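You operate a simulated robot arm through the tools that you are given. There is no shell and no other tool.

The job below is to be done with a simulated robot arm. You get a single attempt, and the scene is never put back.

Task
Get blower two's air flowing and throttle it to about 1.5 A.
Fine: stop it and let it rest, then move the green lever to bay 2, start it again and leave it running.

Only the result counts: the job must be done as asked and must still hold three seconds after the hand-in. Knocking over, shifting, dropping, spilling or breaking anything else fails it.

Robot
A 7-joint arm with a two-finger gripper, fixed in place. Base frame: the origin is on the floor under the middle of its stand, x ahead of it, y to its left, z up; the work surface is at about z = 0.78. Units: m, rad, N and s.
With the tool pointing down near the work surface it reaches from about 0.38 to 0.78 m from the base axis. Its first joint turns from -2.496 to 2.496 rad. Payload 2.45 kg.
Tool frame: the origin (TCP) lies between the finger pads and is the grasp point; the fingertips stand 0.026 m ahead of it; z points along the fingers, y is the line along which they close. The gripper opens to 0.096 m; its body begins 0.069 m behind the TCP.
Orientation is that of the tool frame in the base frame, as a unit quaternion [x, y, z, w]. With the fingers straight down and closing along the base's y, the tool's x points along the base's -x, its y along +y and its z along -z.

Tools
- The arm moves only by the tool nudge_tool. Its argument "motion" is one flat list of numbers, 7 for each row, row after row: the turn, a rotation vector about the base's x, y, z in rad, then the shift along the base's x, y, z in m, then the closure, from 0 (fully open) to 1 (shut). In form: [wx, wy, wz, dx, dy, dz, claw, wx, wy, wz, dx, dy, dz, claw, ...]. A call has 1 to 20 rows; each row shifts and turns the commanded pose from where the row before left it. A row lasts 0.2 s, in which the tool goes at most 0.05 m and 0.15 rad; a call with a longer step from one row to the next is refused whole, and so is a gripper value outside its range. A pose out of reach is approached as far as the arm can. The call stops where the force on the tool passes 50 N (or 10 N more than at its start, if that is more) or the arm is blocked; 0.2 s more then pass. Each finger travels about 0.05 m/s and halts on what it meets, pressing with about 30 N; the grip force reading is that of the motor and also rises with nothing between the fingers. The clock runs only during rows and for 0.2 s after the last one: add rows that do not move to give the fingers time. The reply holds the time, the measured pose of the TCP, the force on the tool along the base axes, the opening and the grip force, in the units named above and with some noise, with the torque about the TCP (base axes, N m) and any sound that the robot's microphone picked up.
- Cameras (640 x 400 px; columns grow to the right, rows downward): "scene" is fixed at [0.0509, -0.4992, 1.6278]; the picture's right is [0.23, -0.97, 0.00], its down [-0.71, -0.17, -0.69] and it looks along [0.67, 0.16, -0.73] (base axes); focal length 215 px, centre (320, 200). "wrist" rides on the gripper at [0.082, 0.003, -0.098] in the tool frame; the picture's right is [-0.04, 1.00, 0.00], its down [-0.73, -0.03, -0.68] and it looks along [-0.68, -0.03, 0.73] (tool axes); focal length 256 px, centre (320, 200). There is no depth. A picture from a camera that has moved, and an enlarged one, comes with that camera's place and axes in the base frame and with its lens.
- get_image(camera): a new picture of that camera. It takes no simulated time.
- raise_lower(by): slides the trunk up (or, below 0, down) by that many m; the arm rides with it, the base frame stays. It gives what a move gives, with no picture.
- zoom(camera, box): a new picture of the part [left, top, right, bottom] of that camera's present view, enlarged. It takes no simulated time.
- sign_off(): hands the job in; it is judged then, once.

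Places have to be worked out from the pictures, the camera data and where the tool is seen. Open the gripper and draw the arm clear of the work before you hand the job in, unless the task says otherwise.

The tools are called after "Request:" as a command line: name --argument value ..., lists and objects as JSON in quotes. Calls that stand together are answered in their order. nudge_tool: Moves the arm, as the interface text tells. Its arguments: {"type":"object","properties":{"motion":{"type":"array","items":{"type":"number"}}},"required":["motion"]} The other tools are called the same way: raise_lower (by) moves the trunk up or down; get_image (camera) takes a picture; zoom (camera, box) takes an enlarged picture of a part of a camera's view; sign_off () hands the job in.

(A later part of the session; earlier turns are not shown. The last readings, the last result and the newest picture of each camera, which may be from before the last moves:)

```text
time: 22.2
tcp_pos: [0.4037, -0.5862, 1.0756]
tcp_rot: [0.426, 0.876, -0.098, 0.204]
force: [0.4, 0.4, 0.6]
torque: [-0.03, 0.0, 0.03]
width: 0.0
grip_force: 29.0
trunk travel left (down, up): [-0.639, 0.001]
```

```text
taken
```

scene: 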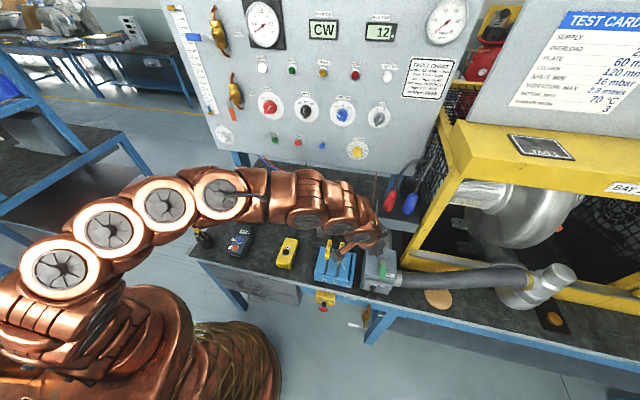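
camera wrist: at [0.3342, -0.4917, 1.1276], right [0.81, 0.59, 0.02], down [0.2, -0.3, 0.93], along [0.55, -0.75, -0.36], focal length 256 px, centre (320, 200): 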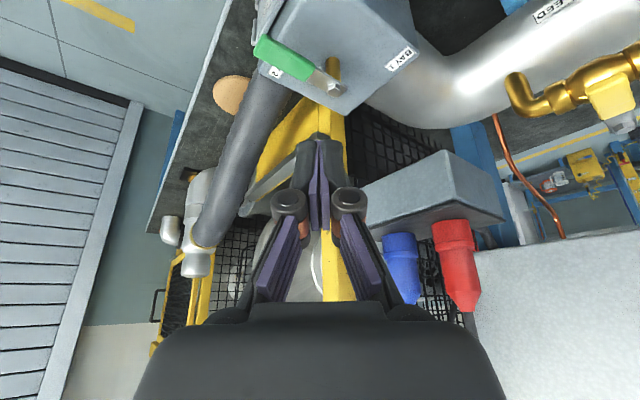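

The lever sits at BAY 2 and nothing else moved. Before restarting I want to see whether bay 2's tag gives a required rotation, so I'll pull inward and up and aim the wrist camera further right along the cage.

Request:
nudge_tool --motion '[-0.118, -0.0927, 0, -0.02, 0.025, 0.03, 1, -0.118, -0.0927, 0, -0.02, 0.025, 0.03, 1, 0, 0, -0.14, -0.01, 0.02, 0.03, 1, 0, 0, -0.14, -0.01, 0.02, 0.03, 1, 0, 0, -0.14, 0, 0.02, 0.03, 1]'

Request:
get_image --camera "wrist"

Request:
zoom --camera "scene" --box '[320, 200, 440, 300]'

```text
time: 23.4
tcp_pos: [0.3408, -0.4722, 1.2262]
tcp_rot: [0.573, 0.732, -0.226, 0.29]
force: [0.5, -0.7, 0.1]
torque: [0.02, 0.02, -0.02]
width: 0.0
grip_force: 28.0
trunk travel left (down, up): [-0.639, 0.001]
```

```text
taken
camera wrist: at [0.313, -0.3473, 1.2414], right [0.98, 0.21, 0.03], down [-0.01, -0.08, 1.0], along [0.21, -0.97, -0.07], focal length 256 px, centre (320, 200)
```

wrist: 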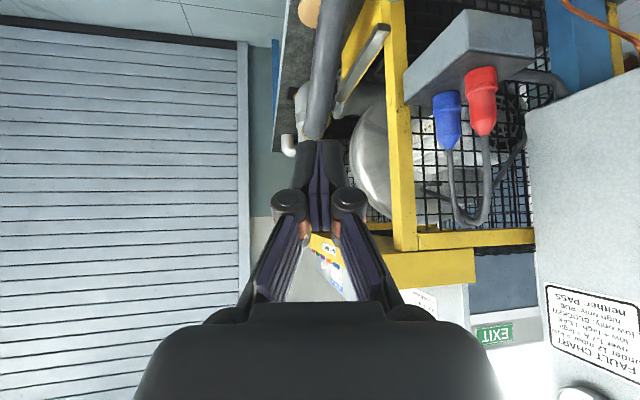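

```text
4.00 times, centred on (380, 250) of scene
camera zoom: at [0.0509, -0.4992, 1.6278], right [0.23, -0.97, 0.0], down [-0.71, -0.17, -0.69], along [0.67, 0.16, -0.73], focal length 861 px, centre (80, 0)
```

zoom: 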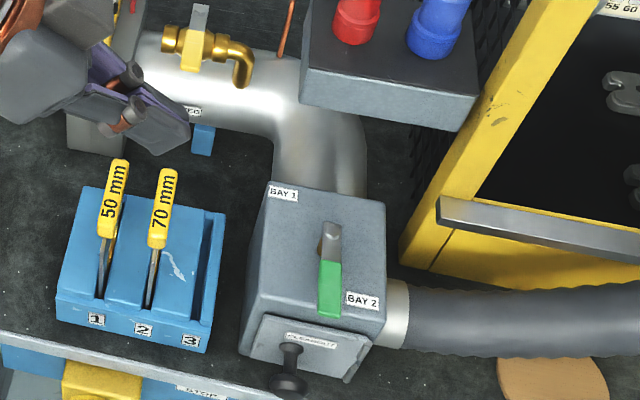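

The lever is clearly at BAY 2 from the fixed camera too. I'll zoom on the cage between and beside the fingers to look for a bay 2 tag.

Request:
zoom --camera "wrist" --box '[290, 220, 490, 320]'

Request:
zoom --camera "wrist" --box '[250, 0, 410, 140]'

Request:
zoom --camera "scene" --box '[440, 120, 640, 260]'

```text
3.20 times, centred on (390, 270) of wrist
camera zoom: at [0.313, -0.3473, 1.2414], right [0.98, 0.21, 0.03], down [-0.01, -0.08, 1.0], along [0.21, -0.97, -0.07], focal length 819 px, centre (96, -24)
```

zoom: 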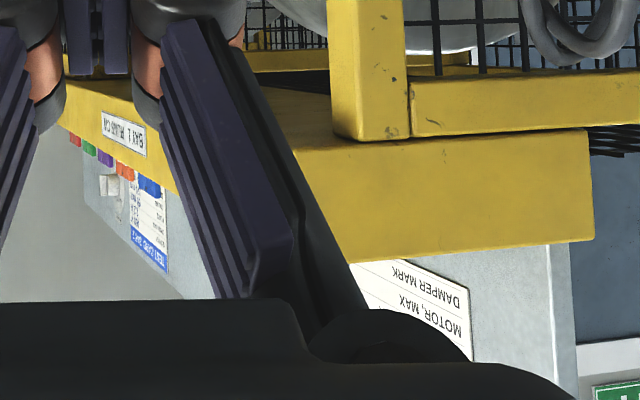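

```text
2.86 times, centred on (330, 70) of wrist
camera zoom: at [0.313, -0.3473, 1.2414], right [0.98, 0.21, 0.03], down [-0.01, -0.08, 1.0], along [0.21, -0.97, -0.07], focal length 731 px, centre (291, 571)
```

zoom: 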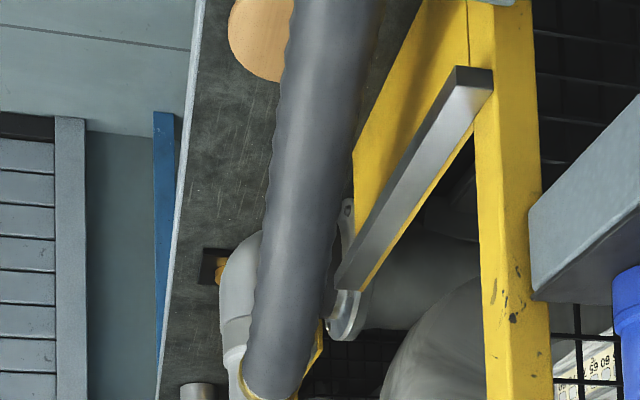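

```text
2.86 times, centred on (540, 190) of scene
camera zoom: at [0.0509, -0.4992, 1.6278], right [0.23, -0.97, 0.0], down [-0.71, -0.17, -0.69], along [0.67, 0.16, -0.73], focal length 615 px, centre (-309, 229)
```

zoom: 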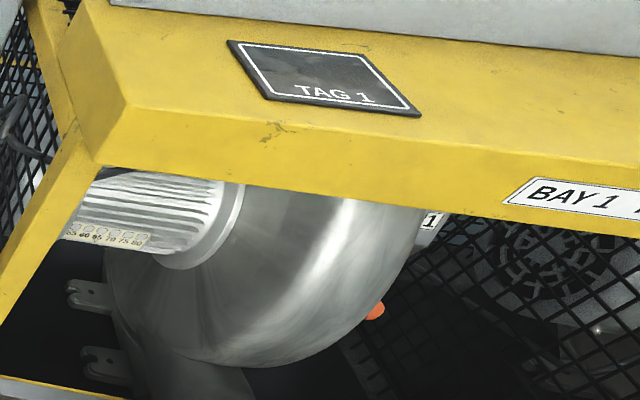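

Both bay tags and a second test card line up behind the fingers. I'll shift back a little and yaw so the far end of the cage shows beside the fingers instead.

Request:
nudge_tool --motion '[0, 0, 0.1, -0.035, -0.01, 0.01, 1, 0, 0, 0.1, -0.035, -0.01, 0.01, 1, 0, 0, 0.1, -0.035, -0.01, 0.01, 1, 0, 0, 0.1, -0.035, -0.01, 0.01, 1]'

Request:
get_image --camera "wrist"

```text
time: 24.4
tcp_pos: [0.2023, -0.5121, 1.2637]
tcp_rot: [0.415, 0.832, -0.164, 0.331]
force: [0.8, -0.3, 0.0]
torque: [-0.01, 0.02, -0.05]
width: 0.0
grip_force: 28.3
trunk travel left (down, up): [-0.639, 0.001]
```

```text
taken
camera wrist: at [0.1274, -0.4082, 1.2802], right [0.81, 0.58, 0.03], down [0.02, -0.07, 1.0], along [0.58, -0.81, -0.07], focal length 256 px, centre (320, 200)
```

wrist: 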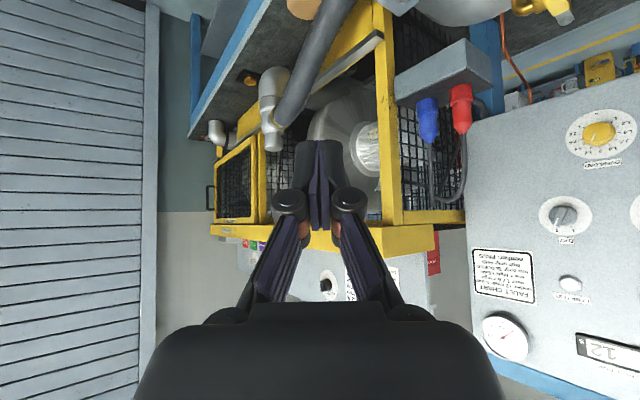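

Now the far end of the cage is visible left of the fingers. I'll zoom there for bay 2's tag.

Request:
zoom --camera "wrist" --box '[205, 215, 275, 260]'

Request:
zoom --camera "wrist" --box '[200, 100, 320, 240]'

Request:
zoom --camera "wrist" --box '[280, 220, 380, 300]'

```text
8.89 times, centred on (240, 238) of wrist
camera zoom: at [0.1274, -0.4082, 1.2802], right [0.81, 0.58, 0.03], down [0.02, -0.07, 1.0], along [0.58, -0.81, -0.07], focal length 2276 px, centre (1031, -133)
```

zoom: 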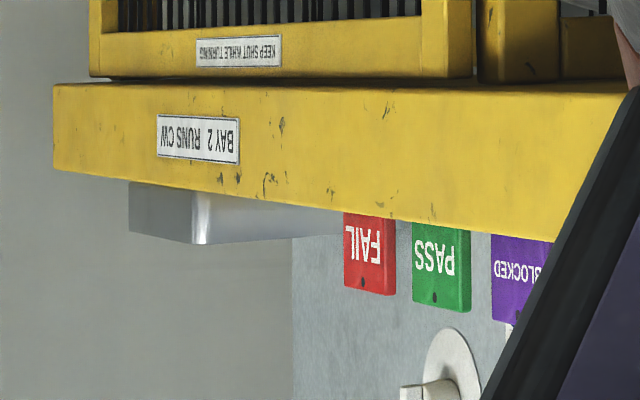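

```text
2.86 times, centred on (260, 170) of wrist
camera zoom: at [0.1274, -0.4082, 1.2802], right [0.81, 0.58, 0.03], down [0.02, -0.07, 1.0], along [0.58, -0.81, -0.07], focal length 731 px, centre (491, 286)
```

zoom: 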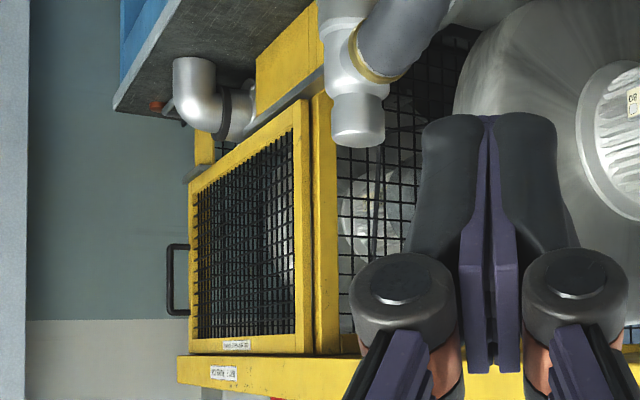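

```text
5.00 times, centred on (330, 260) of wrist
camera zoom: at [0.1274, -0.4082, 1.2802], right [0.81, 0.58, 0.03], down [0.02, -0.07, 1.0], along [0.58, -0.81, -0.07], focal length 1280 px, centre (270, -100)
```

zoom: 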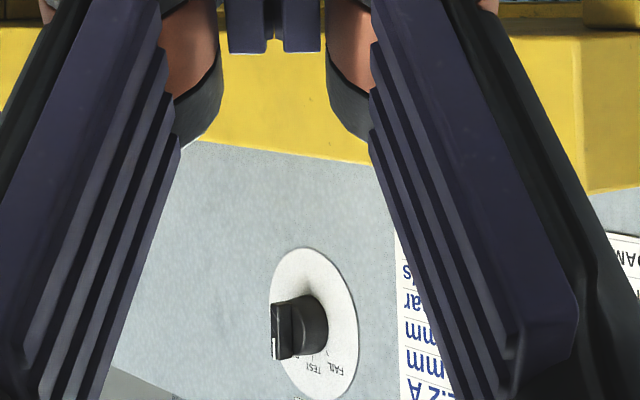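

Bay 2's tag reads RUNS CW, which matches the selector, so no change is needed there. START solves to about (0.765, -0.144, 1.152). I'll swing back, level the tool at the panel and stop about 0.1 m short of it.

Request:
nudge_tool --motion '[0, 0, 0.132, 0.033, 0.0283, -0.0085, 1, 0, 0, 0.132, 0.033, 0.0283, -0.0085, 1, 0, 0, 0.132, 0.033, 0.0283, -0.0085, 1, 0, 0, 0.132, 0.033, 0.0283, -0.0085, 1, 0, 0, 0.132, 0.033, 0.0283, -0.0085, 1, 0, 0, 0.132, 0.033, 0.0283, -0.0085, 1, 0, 0, 0.132, 0.033, 0.0283, -0.0085, 1, 0, -0.1355, 0, 0.033, 0.0283, -0.0085, 1, 0, -0.1355, 0, 0.033, 0.0283, -0.0085, 1, 0, -0.1355, 0, 0.033, 0.0283, -0.0085, 1, 0, -0.1355, 0, 0.033, 0.0283, -0.0085, 1, 0, -0.1355, 0, 0.033, 0.0283, -0.0085, 1, 0, -0.1355, 0, 0.033, 0.0283, -0.0085, 1]'

Request:
get_image --camera "wrist"

Request:
get_image --camera "scene"

```text
time: 27.2
tcp_pos: [0.6429, -0.1116, 1.2122]
tcp_rot: [-0.001, 0.709, -0.001, 0.705]
force: [-1.6, -1.2, 1.8]
torque: [0.03, 0.2, 0.09]
width: 0.0
grip_force: 28.0
out of reach, approached as far as the arm can: row 12, 13
trunk travel left (down, up): [-0.639, 0.001]
```

```text
taken
camera wrist: at [0.544, -0.1077, 1.1311], right [0.0, 1.0, 0.04], down [-0.68, -0.03, 0.74], along [0.74, -0.03, 0.67], focal length 256 px, centre (320, 200)
```

wrist: 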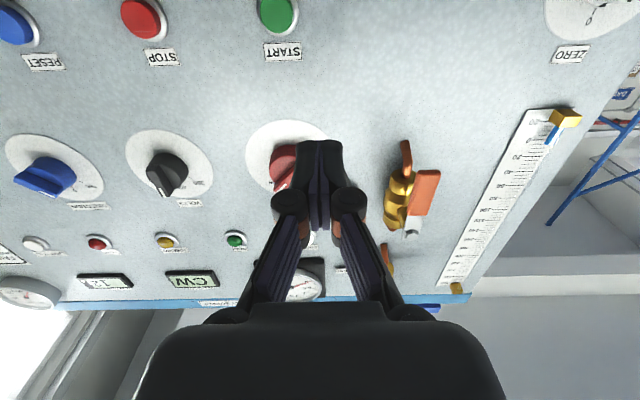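

```text
taken
```

scene: 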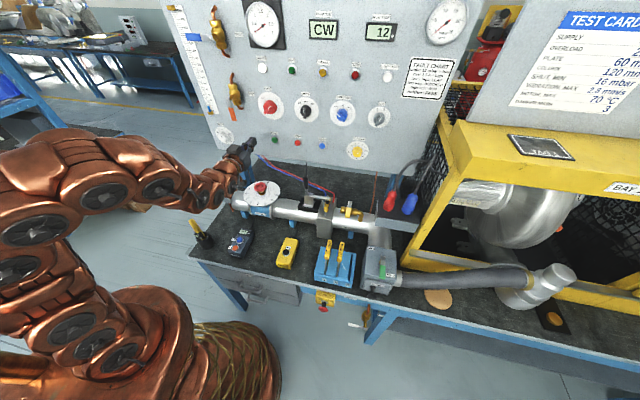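

I ended at (0.643, -0.112, 1.212), 6 cm too high. Lowering the trunk by 0.06 m will bring the tool straight down to the button height with the arm posture I had when pressing STOP.

Request:
raise_lower --by -0.06

Request:
nudge_tool --motion '[0, 0, 0, 0, -0.011, 0, 1, 0, 0, 0, 0, -0.011, 0, 1, 0, 0, 0, 0, -0.01, 0, 1]'

Request:
get_image --camera "wrist"

```text
time: 28.2
tcp_pos: [0.6439, -0.1102, 1.1527]
tcp_rot: [0.0, 0.708, 0.002, 0.706]
force: [-0.2, 0.6, 0.0]
torque: [0.0, 0.01, 0.01]
width: 0.0001
grip_force: 28.8
trunk travel left (down, up): [-0.579, 0.061]
```

```text
time: 29.0
tcp_pos: [0.6446, -0.1426, 1.151]
tcp_rot: [0.0, 0.708, 0.002, 0.706]
force: [0.5, -1.4, 0.5]
torque: [-0.01, 0.0, -0.01]
width: 0.0
grip_force: 28.3
trunk travel left (down, up): [-0.579, 0.061]
```

```text
taken
camera wrist: at [0.546, -0.139, 1.0713], right [0.0, 1.0, 0.04], down [-0.68, -0.03, 0.74], along [0.74, -0.03, 0.68], focal length 256 px, centre (320, 200)
```

wrist: 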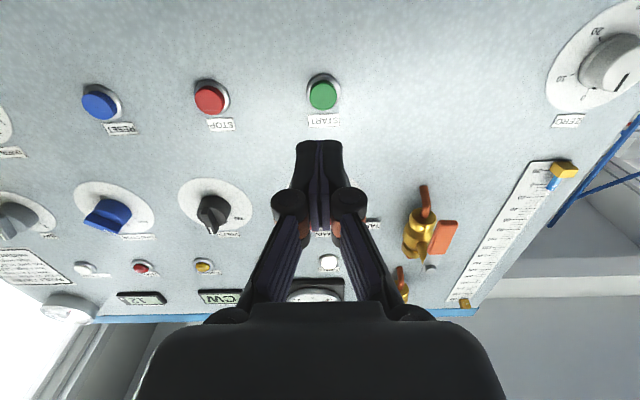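

START lines up at about (0.765, -0.141, 1.152) and I'm at y = -0.143, z = 1.151. I'll advance and creep the last part to the depth that clicked STOP.

Request:
nudge_tool --motion '[0, 0, 0, 0.022, 0, 0, 1, 0, 0, 0, 0.022, 0, 0, 1, 0, 0, 0, 0.022, 0, 0, 1, 0, 0, 0, 0.022, 0, 0, 1, 0, 0, 0, 0.004, 0, 0, 1, 0, 0, 0, 0.004, 0, 0, 1, 0, 0, 0, 0.003, 0, 0, 1, 0, 0, 0, 0.003, 0, 0, 1]'

Request:
zoom --camera "scene" --box '[230, 0, 480, 130]'

```text
time: 30.8
tcp_pos: [0.7469, -0.1432, 1.1531]
tcp_rot: [0.001, 0.709, 0.001, 0.706]
force: [-2.6, 0.5, -0.9]
torque: [-0.01, -0.02, 0.05]
width: 0.006
grip_force: 28.4
trunk travel left (down, up): [-0.579, 0.061]
heard: click
```

```text
2.56 times, centred on (355, 65) of scene
camera zoom: at [0.0509, -0.4992, 1.6278], right [0.23, -0.97, 0.0], down [-0.71, -0.17, -0.69], along [0.67, 0.16, -0.73], focal length 551 px, centre (230, 546)
```

zoom: 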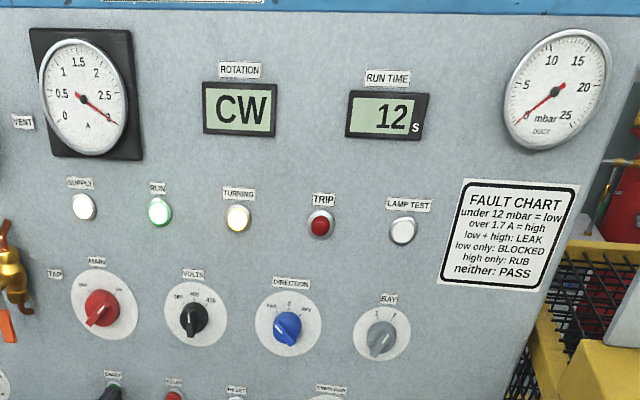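

It clicked and RUN is lit, with the starting surge showing on the ammeter. I'll back off and let it settle.

Request:
nudge_tool --motion '[0, 0, 0, -0.03, 0, 0, 1, 0, 0, 0, -0.04, 0, 0, 1, 0, 0, 0, -0.04, 0, 0, 1, 0, 0, 0, 0, 0, 0, 1, 0, 0, 0, 0, 0, 0, 1, 0, 0, 0, 0, 0, 0, 1]'

Request:
zoom --camera "scene" --box '[230, 0, 480, 130]'

```text
time: 32.2
tcp_pos: [0.6349, -0.1419, 1.1522]
tcp_rot: [0.001, 0.708, 0.001, 0.706]
force: [0.9, 0.0, -0.2]
torque: [0.04, 0.01, -0.01]
width: 0.0001
grip_force: 28.7
trunk travel left (down, up): [-0.579, 0.061]
```

```text
2.56 times, centred on (355, 65) of scene
camera zoom: at [0.0509, -0.4992, 1.6278], right [0.23, -0.97, 0.0], down [-0.71, -0.17, -0.69], along [0.67, 0.16, -0.73], focal length 551 px, centre (230, 546)
```

zoom: 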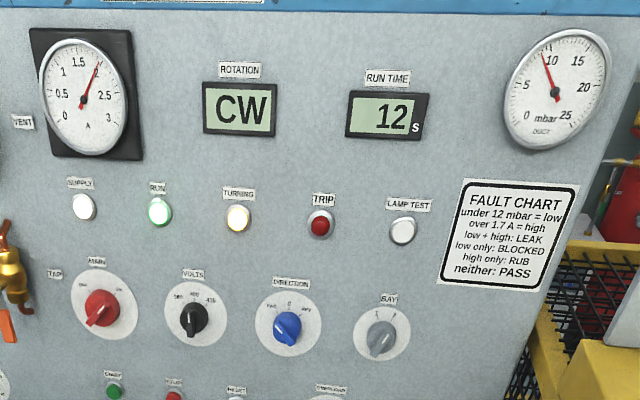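

The duct now shows pressure and the current is falling from the surge. I'll retract, open the fingers and tip the tool down to about 25° from vertical, on the way to the throttle wheel near (0.656, -0.09, 0.988).

Request:
nudge_tool --motion '[0, 0.1418, 0, -0.01, 0.005, -0.005, 0.1, 0, 0.1418, 0, -0.01, 0.005, -0.005, 0.1, 0, 0.1418, 0, -0.01, 0.005, -0.005, 0.1, 0, 0.1418, 0, -0.01, 0.005, -0.005, 0.1, 0, 0.1418, 0, -0.01, 0.005, -0.005, 0.1, 0, 0.1418, 0, -0.01, 0.005, -0.005, 0.1, 0, 0.1418, 0, -0.01, 0.005, -0.005, 0.1, 0, 0.1418, 0, -0.01, 0.005, -0.005, 0.1]'

Request:
get_image --camera "wrist"

Request:
get_image --camera "scene"

Request:
zoom --camera "scene" --box '[230, 0, 480, 130]'

```text
time: 34.0
tcp_pos: [0.5539, -0.1027, 1.1134]
tcp_rot: [0.002, 0.977, 0.001, 0.214]
force: [-0.9, 0.5, -0.4]
torque: [-0.02, 0.0, 0.03]
width: 0.0867
grip_force: 0.1
trunk travel left (down, up): [-0.579, 0.061]
```

```text
taken
camera wrist: at [0.4394, -0.0983, 1.1684], right [0.04, 1.0, 0.02], down [0.38, -0.03, 0.92], along [0.92, -0.03, -0.38], focal length 256 px, centre (320, 200)
```

wrist: 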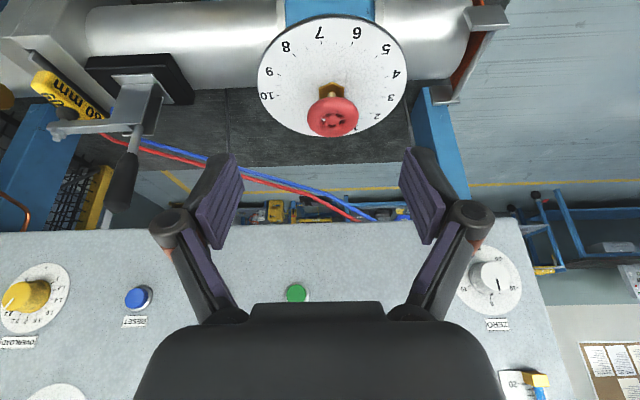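

```text
taken
```

scene: 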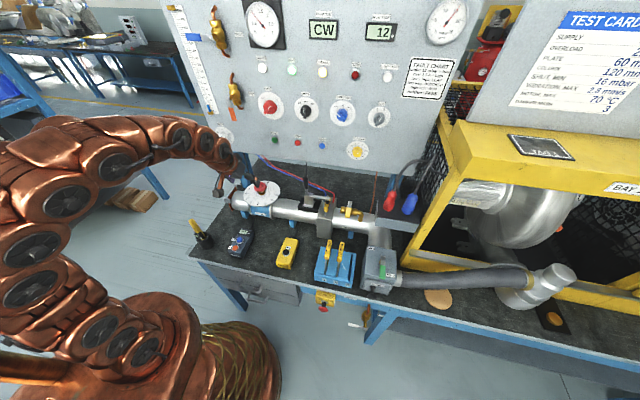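

```text
2.56 times, centred on (355, 65) of scene
camera zoom: at [0.0509, -0.4992, 1.6278], right [0.23, -0.97, 0.0], down [-0.71, -0.17, -0.69], along [0.67, 0.16, -0.73], focal length 551 px, centre (230, 546)
```

zoom: 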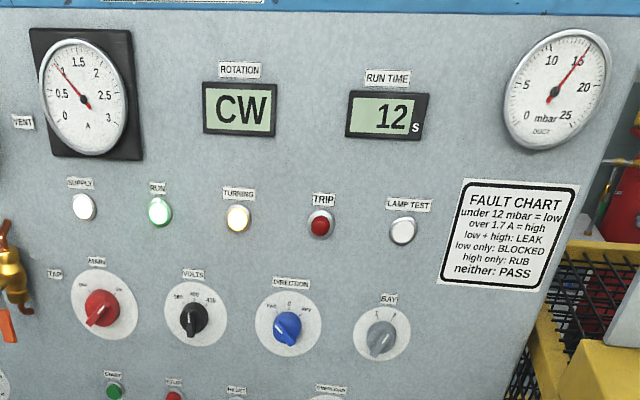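

The current has settled near 1.0 A with about 15 mbar, so blower two's air is flowing. The wheel centre solves to (0.6555, -0.090, 0.986) with the dial plate near z = 0.95. I'll hover above the wheel, with the yaw wound back so I have room to turn it open.

Request:
nudge_tool --motion '[0, 0, -0.14, 0.0254, 0.003, -0.011, 0.1, 0, 0, -0.14, 0.0254, 0.003, -0.011, 0.1, 0, 0, -0.14, 0.0254, 0.003, -0.011, 0.1, 0, 0, -0.14, 0.0254, 0.003, -0.011, 0.1]'

Request:
get_image --camera "wrist"

Request:
zoom --camera "scene" --box '[200, 140, 320, 230]'

Request:
zoom --camera "scene" --box '[230, 0, 480, 130]'

```text
time: 35.0
tcp_pos: [0.657, -0.0903, 1.0671]
tcp_rot: [0.272, 0.938, -0.058, 0.208]
force: [-1.1, -0.2, 1.0]
torque: [-0.02, -0.02, -0.03]
width: 0.0866
grip_force: 0.1
trunk travel left (down, up): [-0.579, 0.061]
```

```text
taken
camera wrist: at [0.5606, -0.0248, 1.1214], right [0.56, 0.82, 0.02], down [0.3, -0.23, 0.92], along [0.77, -0.52, -0.38], focal length 256 px, centre (320, 200)
```

wrist: 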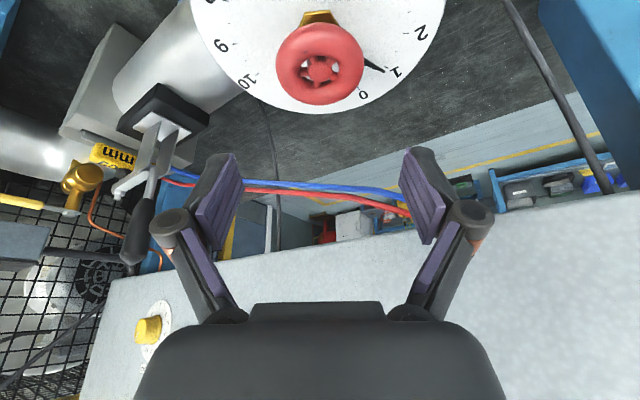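

```text
4.44 times, centred on (260, 185) of scene
camera zoom: at [0.0509, -0.4992, 1.6278], right [0.23, -0.97, 0.0], down [-0.71, -0.17, -0.69], along [0.67, 0.16, -0.73], focal length 957 px, centre (587, 267)
```

zoom: 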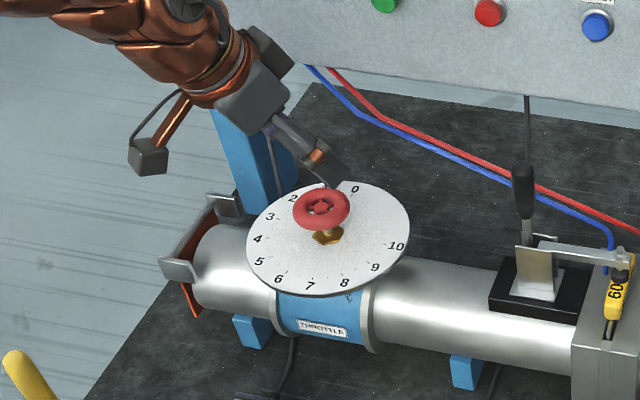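

```text
2.56 times, centred on (355, 65) of scene
camera zoom: at [0.0509, -0.4992, 1.6278], right [0.23, -0.97, 0.0], down [-0.71, -0.17, -0.69], along [0.67, 0.16, -0.73], focal length 551 px, centre (230, 546)
```

zoom: 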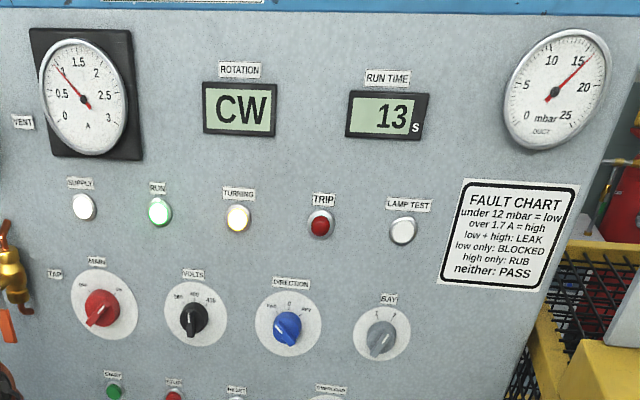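

The pointer sits near 0.9 on the dial and the wheel centre checks out at about (0.656, -0.089). I'll lower the open fingers around the rim, keeping the tips above the dial plate.

Request:
nudge_tool --motion '[0, 0, 0, 0, 0, -0.025, 0.1, 0, 0, 0, 0, 0.001, -0.025, 0.1, 0, 0, 0, 0, 0, -0.02, 0.1, 0, 0, 0, 0, 0, -0.006, 0.1]'

Request:
get_image --camera "wrist"

Request:
zoom --camera "scene" --box '[200, 140, 320, 230]'

```text
time: 36.0
tcp_pos: [0.6568, -0.0886, 0.9923]
tcp_rot: [0.271, 0.938, -0.059, 0.207]
force: [0.5, 1.4, -0.4]
torque: [0.0, 0.01, -0.01]
width: 0.0865
grip_force: 0.0
trunk travel left (down, up): [-0.579, 0.061]
```

```text
taken
camera wrist: at [0.5608, -0.0245, 1.0477], right [0.56, 0.83, 0.02], down [0.3, -0.23, 0.92], along [0.77, -0.52, -0.38], focal length 256 px, centre (320, 200)
```

wrist: 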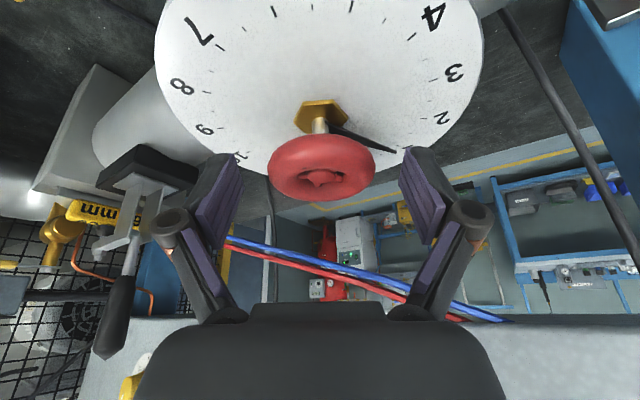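

```text
4.44 times, centred on (260, 185) of scene
camera zoom: at [0.0509, -0.4992, 1.6278], right [0.23, -0.97, 0.0], down [-0.71, -0.17, -0.69], along [0.67, 0.16, -0.73], focal length 957 px, centre (587, 267)
```

zoom: 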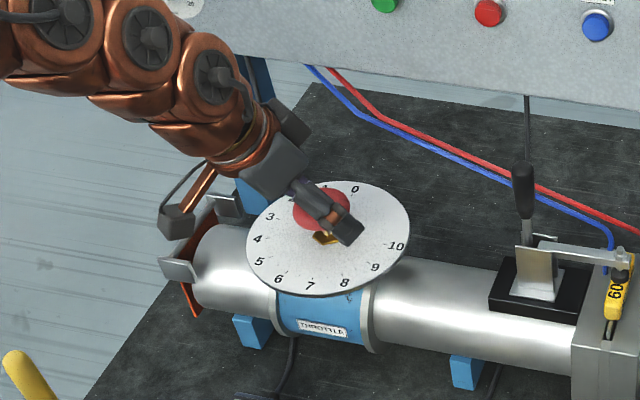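

The rim sits between the pads, a little ahead of the TCP, with the tips still above the dial plate and pointer. I'll close on the rim.

Request:
nudge_tool --motion '[0, 0, 0, 0, 0, 0, 0.5, 0, 0, 0, 0, 0, 0, 1, 0, 0, 0, 0, 0, 0, 1, 0, 0, 0, 0, 0, 0, 1]'

Request:
get_image --camera "wrist"

```text
time: 37.0
tcp_pos: [0.6576, -0.0885, 0.9934]
tcp_rot: [0.271, 0.938, -0.058, 0.208]
force: [3.0, 4.3, 2.7]
torque: [0.07, -0.1, 0.01]
width: 0.0545
grip_force: 44.9
trunk travel left (down, up): [-0.579, 0.061]
```

```text
taken
camera wrist: at [0.5612, -0.0239, 1.048], right [0.56, 0.83, 0.02], down [0.3, -0.23, 0.92], along [0.77, -0.51, -0.38], focal length 256 px, centre (320, 200)
```

wrist: 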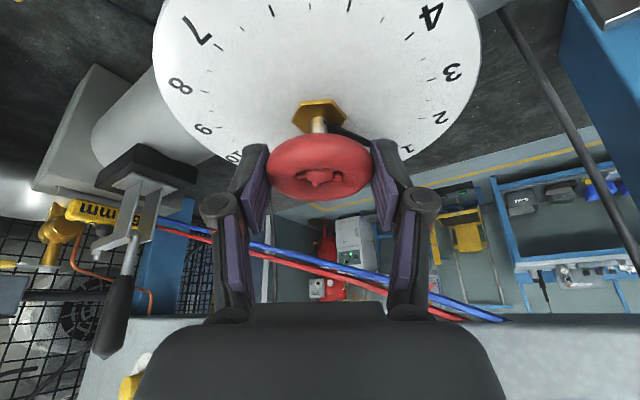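

The wheel is gripped at 0.0545 m with only small side forces. I'll turn it about 15° towards higher numbers (anticlockwise from above) and then read the ammeter.

Request:
nudge_tool --motion '[0, 0, 0.09, 0, 0, 0, 1, 0, 0, 0.09, 0, 0, 0, 1, 0, 0, 0.09, 0, 0, 0, 1, 0, 0, 0, 0, 0, 0, 1, 0, 0, 0, 0, 0, 0, 1]'

Request:
get_image --camera "wrist"

Request:
zoom --camera "scene" --box '[230, 0, 300, 60]'

Request:
zoom --camera "scene" --box '[230, 0, 480, 130]'

```text
time: 38.2
tcp_pos: [0.6567, -0.0894, 0.9917]
tcp_rot: [0.142, 0.966, -0.031, 0.213]
force: [-3.9, 3.3, -1.6]
torque: [0.05, -0.1, 0.0]
width: 0.0544
grip_force: 44.9
trunk travel left (down, up): [-0.579, 0.061]
```

```text
taken
camera wrist: at [0.5473, -0.0526, 1.0481], right [0.32, 0.95, 0.02], down [0.36, -0.14, 0.92], along [0.88, -0.29, -0.38], focal length 256 px, centre (320, 200)
```

wrist: 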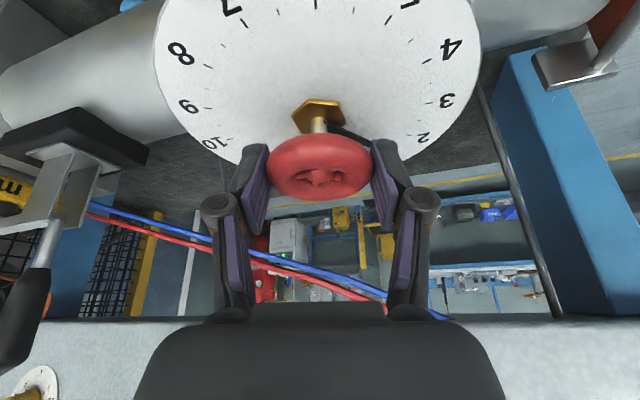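

```text
6.67 times, centred on (265, 30) of scene
camera zoom: at [0.0509, -0.4992, 1.6278], right [0.23, -0.97, 0.0], down [-0.71, -0.17, -0.69], along [0.67, 0.16, -0.73], focal length 1436 px, centre (687, 1333)
```

zoom: 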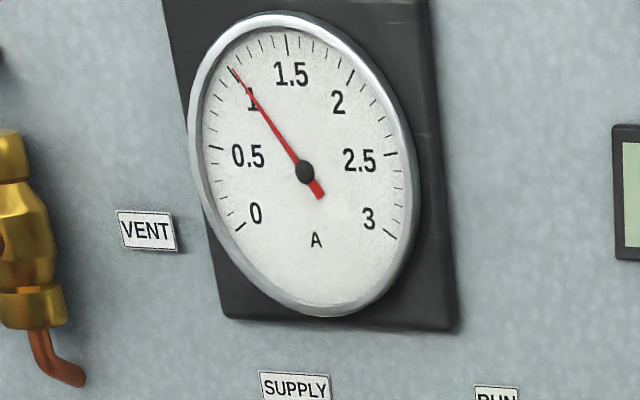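

```text
2.56 times, centred on (355, 65) of scene
camera zoom: at [0.0509, -0.4992, 1.6278], right [0.23, -0.97, 0.0], down [-0.71, -0.17, -0.69], along [0.67, 0.16, -0.73], focal length 551 px, centre (230, 546)
```

zoom: 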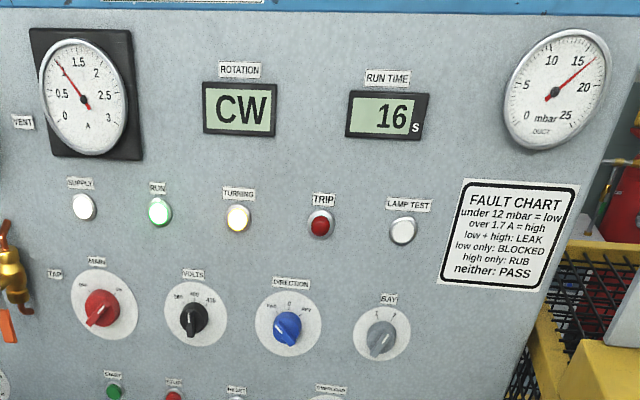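

The current reads about 1.0 A, slightly up. I'll turn the wheel a further 30° or so in the same direction and read again.

Request:
nudge_tool --motion '[0, 0, 0.09, 0, 0, 0, 1, 0, 0, 0.09, 0, 0, 0, 1, 0, 0, 0.09, 0, 0, 0, 1, 0, 0, 0.09, 0, 0, 0, 1, 0, 0, 0.09, 0, 0, 0, 1, 0, 0, 0.09, 0, 0, 0, 1, 0, 0, 0, 0, 0, 0, 1, 0, 0, 0, 0, 0, 0, 1]'

Request:
get_image --camera "wrist"

Request:
zoom --camera "scene" --box '[230, 0, 300, 60]'

Request:
zoom --camera "scene" --box '[230, 0, 480, 130]'

```text
time: 40.0
tcp_pos: [0.6571, -0.0915, 0.9921]
tcp_rot: [-0.121, 0.969, 0.028, 0.214]
force: [-6.6, -11.8, 4.6]
torque: [-0.21, -0.15, -0.02]
width: 0.0544
grip_force: 44.7
trunk travel left (down, up): [-0.579, 0.061]
```

```text
taken
camera wrist: at [0.5442, -0.1156, 1.0479], right [-0.21, 0.98, 0.02], down [0.37, 0.06, 0.92], along [0.9, 0.2, -0.38], focal length 256 px, centre (320, 200)
```

wrist: 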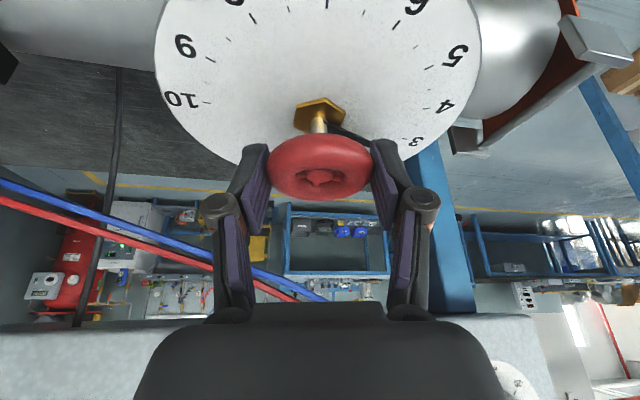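

```text
6.67 times, centred on (265, 30) of scene
camera zoom: at [0.0509, -0.4992, 1.6278], right [0.23, -0.97, 0.0], down [-0.71, -0.17, -0.69], along [0.67, 0.16, -0.73], focal length 1436 px, centre (687, 1333)
```

zoom: 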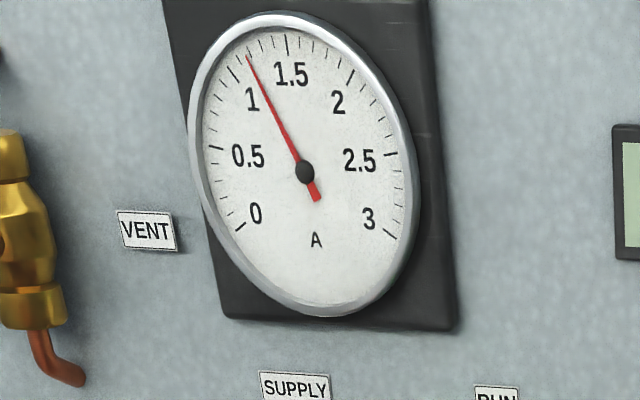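

```text
2.56 times, centred on (355, 65) of scene
camera zoom: at [0.0509, -0.4992, 1.6278], right [0.23, -0.97, 0.0], down [-0.71, -0.17, -0.69], along [0.67, 0.16, -0.73], focal length 551 px, centre (230, 546)
```

zoom: 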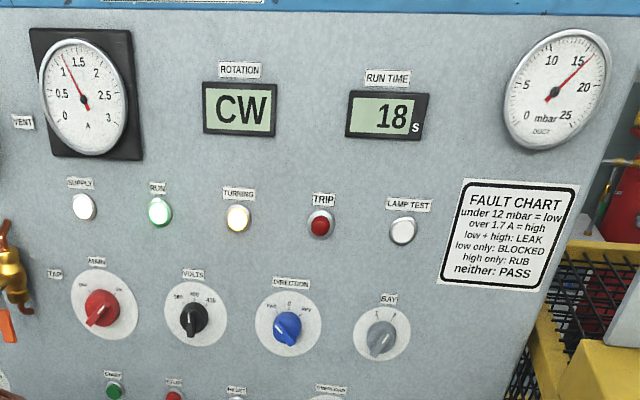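

Now about 1.13 A with the pointer near 2.6, and the air pressure is steady. I'll keep turning by another 30°, with a 2 mm correction to ease the side load.

Request:
nudge_tool --motion '[0, 0, 0.09, 0, 0.002, 0, 1, 0, 0, 0.09, 0, 0, 0, 1, 0, 0, 0.09, 0, 0, 0, 1, 0, 0, 0.09, 0, 0, 0, 1, 0, 0, 0.09, 0, 0, 0, 1, 0, 0, 0.09, 0, 0, 0, 1, 0, 0, 0, 0, 0, 0, 1, 0, 0, 0, 0, 0, 0, 1, 0, 0, 0, 0, 0, 0, 1]'

Request:
get_image --camera "wrist"

Request:
zoom --camera "scene" --box '[230, 0, 300, 60]'

Request:
zoom --camera "scene" --box '[230, 0, 480, 130]'

```text
time: 42.0
tcp_pos: [0.6577, -0.0923, 0.9925]
tcp_rot: [-0.375, 0.902, 0.083, 0.199]
force: [10.5, -43.8, 9.5]
torque: [-0.99, -0.53, -0.11]
width: 0.0545
grip_force: 44.8
trunk travel left (down, up): [-0.579, 0.061]
```

```text
taken
camera wrist: at [0.5742, -0.1708, 1.0478], right [-0.68, 0.73, 0.02], down [0.29, 0.25, 0.92], along [0.67, 0.64, -0.38], focal length 256 px, centre (320, 200)
```

wrist: 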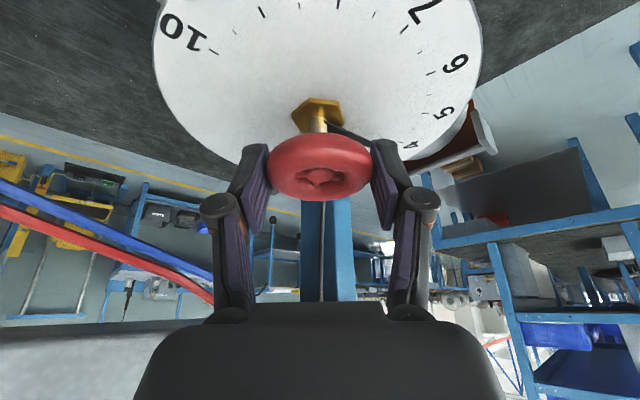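

```text
6.67 times, centred on (265, 30) of scene
camera zoom: at [0.0509, -0.4992, 1.6278], right [0.23, -0.97, 0.0], down [-0.71, -0.17, -0.69], along [0.67, 0.16, -0.73], focal length 1436 px, centre (687, 1333)
```

zoom: 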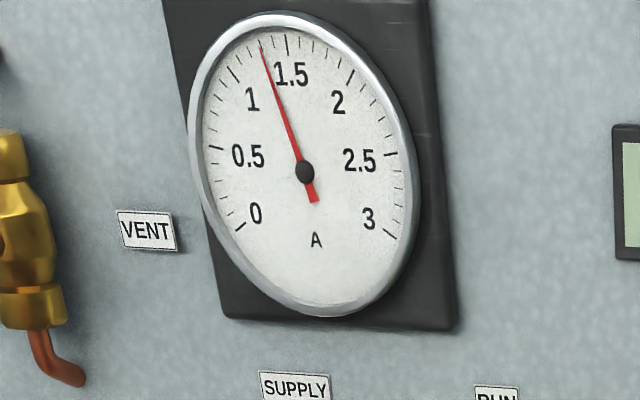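

```text
2.56 times, centred on (355, 65) of scene
camera zoom: at [0.0509, -0.4992, 1.6278], right [0.23, -0.97, 0.0], down [-0.71, -0.17, -0.69], along [0.67, 0.16, -0.73], focal length 551 px, centre (230, 546)
```

zoom: 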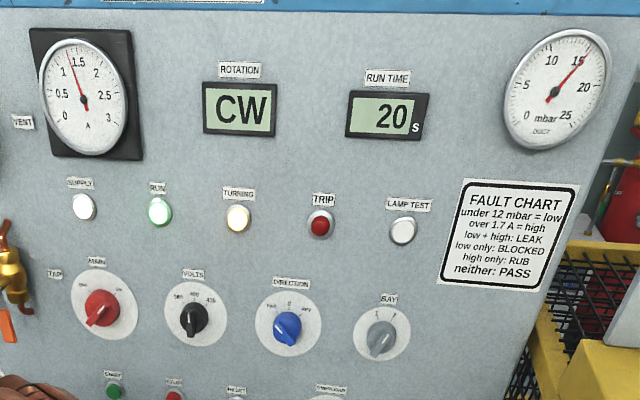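

About 1.3 A now, but the side load has grown to 44 N, so the grip has drifted off the wheel's axis. I'll open the fingers to release it, then check the wheel and reading.

Request:
nudge_tool --motion '[0, 0, 0, 0, -0.001, 0, 0.6, 0, 0, 0, 0, 0, 0, 0.1, 0, 0, 0, 0, 0, 0, 0.1, 0, 0, 0, 0, 0, 0, 0.1]'

Request:
get_image --camera "wrist"

Request:
zoom --camera "scene" --box '[240, 0, 290, 50]'

```text
time: 43.0
tcp_pos: [0.6578, -0.0884, 0.9921]
tcp_rot: [-0.375, 0.902, 0.084, 0.199]
force: [-0.3, 0.1, -0.7]
torque: [0.0, 0.0, 0.0]
width: 0.0866
grip_force: 0.1
trunk travel left (down, up): [-0.579, 0.061]
```

```text
taken
camera wrist: at [0.5735, -0.1675, 1.0476], right [-0.68, 0.73, 0.02], down [0.29, 0.25, 0.92], along [0.67, 0.64, -0.38], focal length 256 px, centre (320, 200)
```

wrist: 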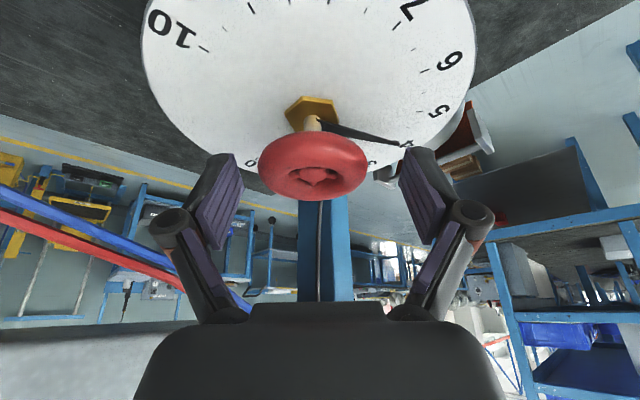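

```text
8.00 times, centred on (265, 25) of scene
camera zoom: at [0.0509, -0.4992, 1.6278], right [0.23, -0.97, 0.0], down [-0.71, -0.17, -0.69], along [0.67, 0.16, -0.73], focal length 1723 px, centre (760, 1600)
```

zoom: 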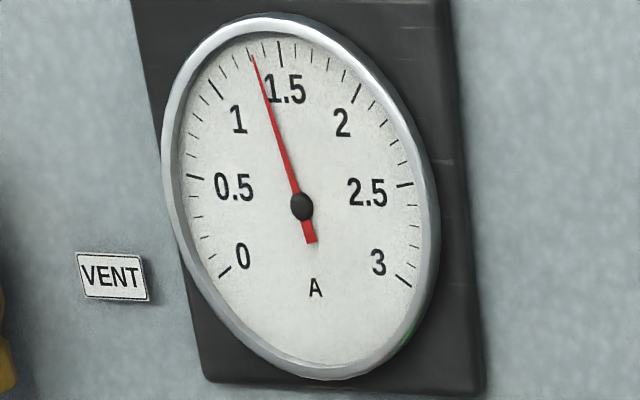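

It holds at about 1.3 A with the pointer at 4, and the slope is roughly 0.12 A per mark, so I need about 1.6 marks more. From both grips the wheel's centre solves to (0.660, -0.090); I'll re-centre and wind the yaw back with the fingers open.

Request:
nudge_tool --motion '[0, 0, -0.143, 0.002, -0.002, 0, 0.1, 0, 0, -0.143, 0, 0, 0, 0.1, 0, 0, -0.143, 0, 0, 0, 0.1, 0, 0, -0.143, 0, 0, 0, 0.1, 0, 0, -0.143, 0, 0, 0, 0.1, 0, 0, -0.143, 0, 0, 0, 0.1, 0, 0, -0.143, 0, 0, 0, 0.1]'

Request:
get_image --camera "wrist"

Request:
zoom --camera "scene" --box '[240, 0, 290, 50]'

```text
time: 44.6
tcp_pos: [0.6591, -0.0911, 0.9926]
tcp_rot: [0.104, 0.971, -0.022, 0.215]
force: [0.5, -0.8, -0.9]
torque: [0.03, 0.02, 0.01]
width: 0.0864
grip_force: 0.1
trunk travel left (down, up): [-0.579, 0.061]
```

```text
taken
camera wrist: at [0.5468, -0.0637, 1.0478], right [0.25, 0.97, 0.02], down [0.36, -0.11, 0.92], along [0.9, -0.22, -0.38], focal length 256 px, centre (320, 200)
```

wrist: 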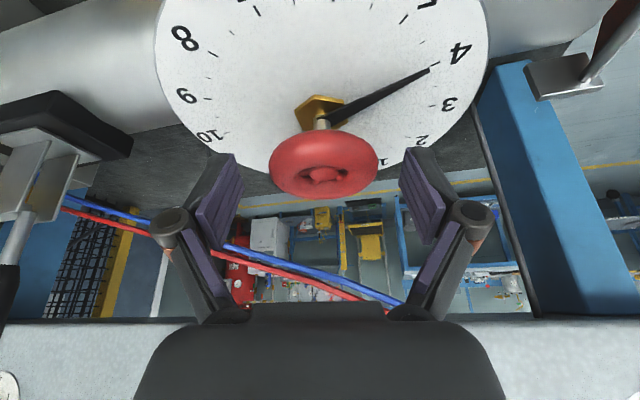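

```text
8.00 times, centred on (265, 25) of scene
camera zoom: at [0.0509, -0.4992, 1.6278], right [0.23, -0.97, 0.0], down [-0.71, -0.17, -0.69], along [0.67, 0.16, -0.73], focal length 1723 px, centre (760, 1600)
```

zoom: 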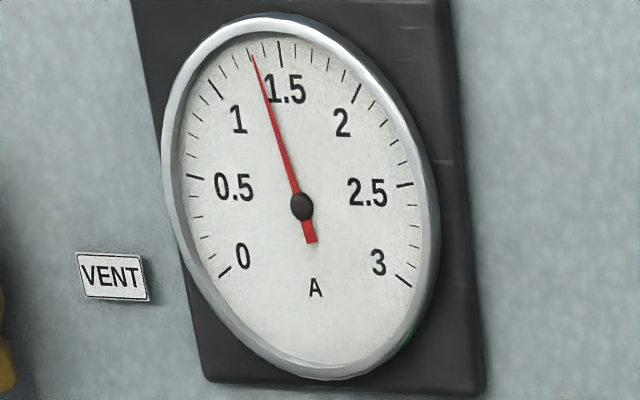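

The reading is steady at 1.3 A, the pointer sits just under 4 and the wheel is centred between the pads. I'll re-grip and turn another 30° or so.

Request:
nudge_tool --motion '[0, 0, 0, 0, 0, 0, 0.5, 0, 0, 0, 0, 0, 0, 1, 0, 0, 0, 0, 0, 0, 1, 0, 0, 0, 0, 0, 0, 1, 0, 0, 0.09, 0, 0, 0, 1, 0, 0, 0.09, 0, 0, 0, 1, 0, 0, 0.09, 0, 0, 0, 1, 0, 0, 0.09, 0, 0, 0, 1, 0, 0, 0.09, 0, 0, 0, 1, 0, 0, 0.09, 0, 0, 0, 1, 0, 0, 0, 0, 0, 0, 1, 0, 0, 0, 0, 0, 0, 1]'

Request:
zoom --camera "scene" --box '[240, 0, 290, 50]'

Request:
get_image --camera "wrist"

```text
time: 47.2
tcp_pos: [0.6595, -0.0902, 0.9928]
tcp_rot: [-0.159, 0.963, 0.036, 0.213]
force: [6.0, 10.1, 19.4]
torque: [0.5, 0.3, 0.0]
width: 0.0544
grip_force: 44.9
trunk travel left (down, up): [-0.579, 0.061]
```

```text
8.00 times, centred on (265, 25) of scene
camera zoom: at [0.0509, -0.4992, 1.6278], right [0.23, -0.97, 0.0], down [-0.71, -0.17, -0.69], along [0.67, 0.16, -0.73], focal length 1723 px, centre (760, 1600)
```

zoom: 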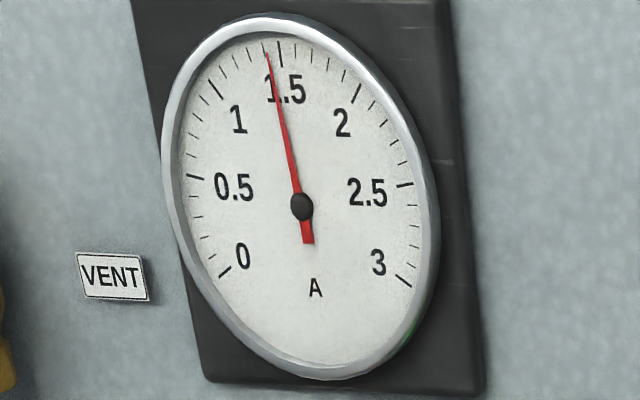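

```text
taken
camera wrist: at [0.549, -0.1241, 1.0481], right [-0.29, 0.96, 0.02], down [0.37, 0.09, 0.92], along [0.88, 0.27, -0.38], focal length 256 px, centre (320, 200)
```

wrist: 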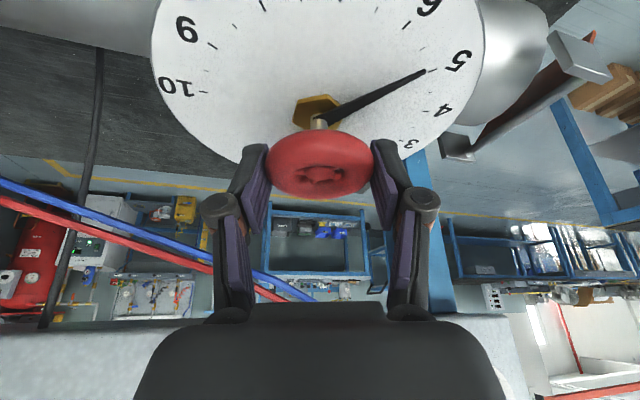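

About 1.41 A with the pointer near 4.9. I'll turn about 20° more and let the needle settle.

Request:
nudge_tool --motion '[0, 0, 0.09, 0, 0, 0, 1, 0, 0, 0.09, 0, 0, 0, 1, 0, 0, 0.09, 0, 0, 0, 1, 0, 0, 0.07, 0, 0, 0, 1, 0, 0, 0, 0, 0, 0, 1, 0, 0, 0, 0, 0, 0, 1, 0, 0, 0, 0, 0, 0, 1, 0, 0, 0, 0, 0, 0, 1]'

Request:
zoom --camera "scene" --box '[240, 0, 290, 50]'

Request:
get_image --camera "wrist"

```text
time: 49.0
tcp_pos: [0.6603, -0.0892, 0.9931]
tcp_rot: [-0.321, 0.922, 0.072, 0.203]
force: [7.4, 7.4, 16.9]
torque: [0.0, -0.27, 0.01]
width: 0.0542
grip_force: 44.5
trunk travel left (down, up): [-0.579, 0.061]
```

```text
8.00 times, centred on (265, 25) of scene
camera zoom: at [0.0509, -0.4992, 1.6278], right [0.23, -0.97, 0.0], down [-0.71, -0.17, -0.69], along [0.67, 0.16, -0.73], focal length 1723 px, centre (760, 1600)
```

zoom: 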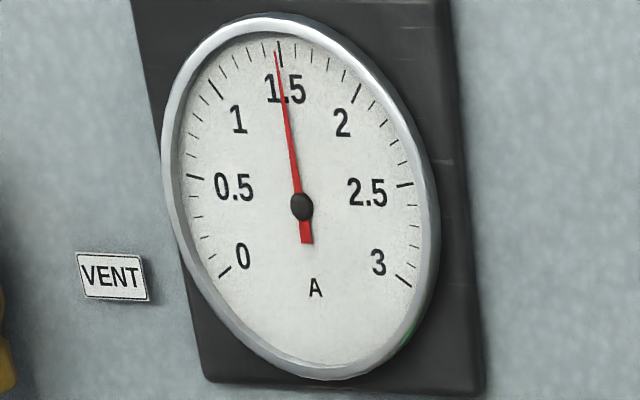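

```text
taken
camera wrist: at [0.5668, -0.1591, 1.048], right [-0.59, 0.81, 0.02], down [0.32, 0.21, 0.92], along [0.74, 0.55, -0.38], focal length 256 px, centre (320, 200)
```

wrist: 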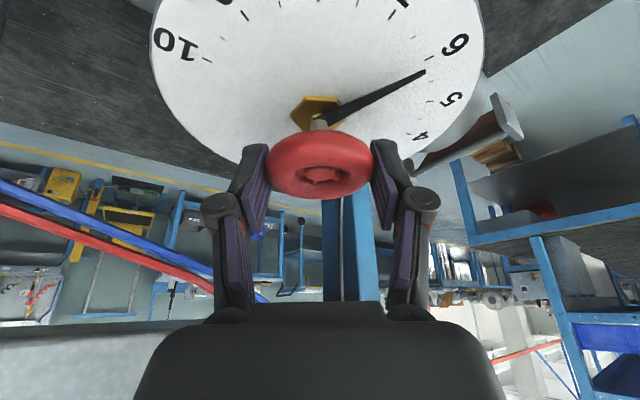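

It reads just under 1.5 A. I'll zoom closer on the needle tip to judge the remainder.

Request:
zoom --camera "scene" --box '[250, 0, 280, 20]'

```text
16.00 times, centred on (265, 10) of scene
camera zoom: at [0.0509, -0.4992, 1.6278], right [0.23, -0.97, 0.0], down [-0.71, -0.17, -0.69], along [0.67, 0.16, -0.73], focal length 3446 px, centre (1200, 3240)
```

zoom: 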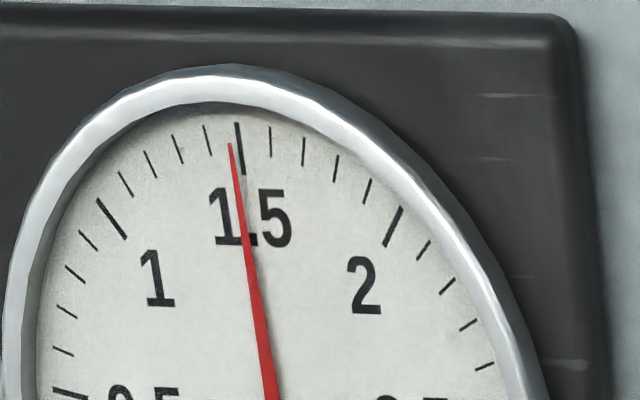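

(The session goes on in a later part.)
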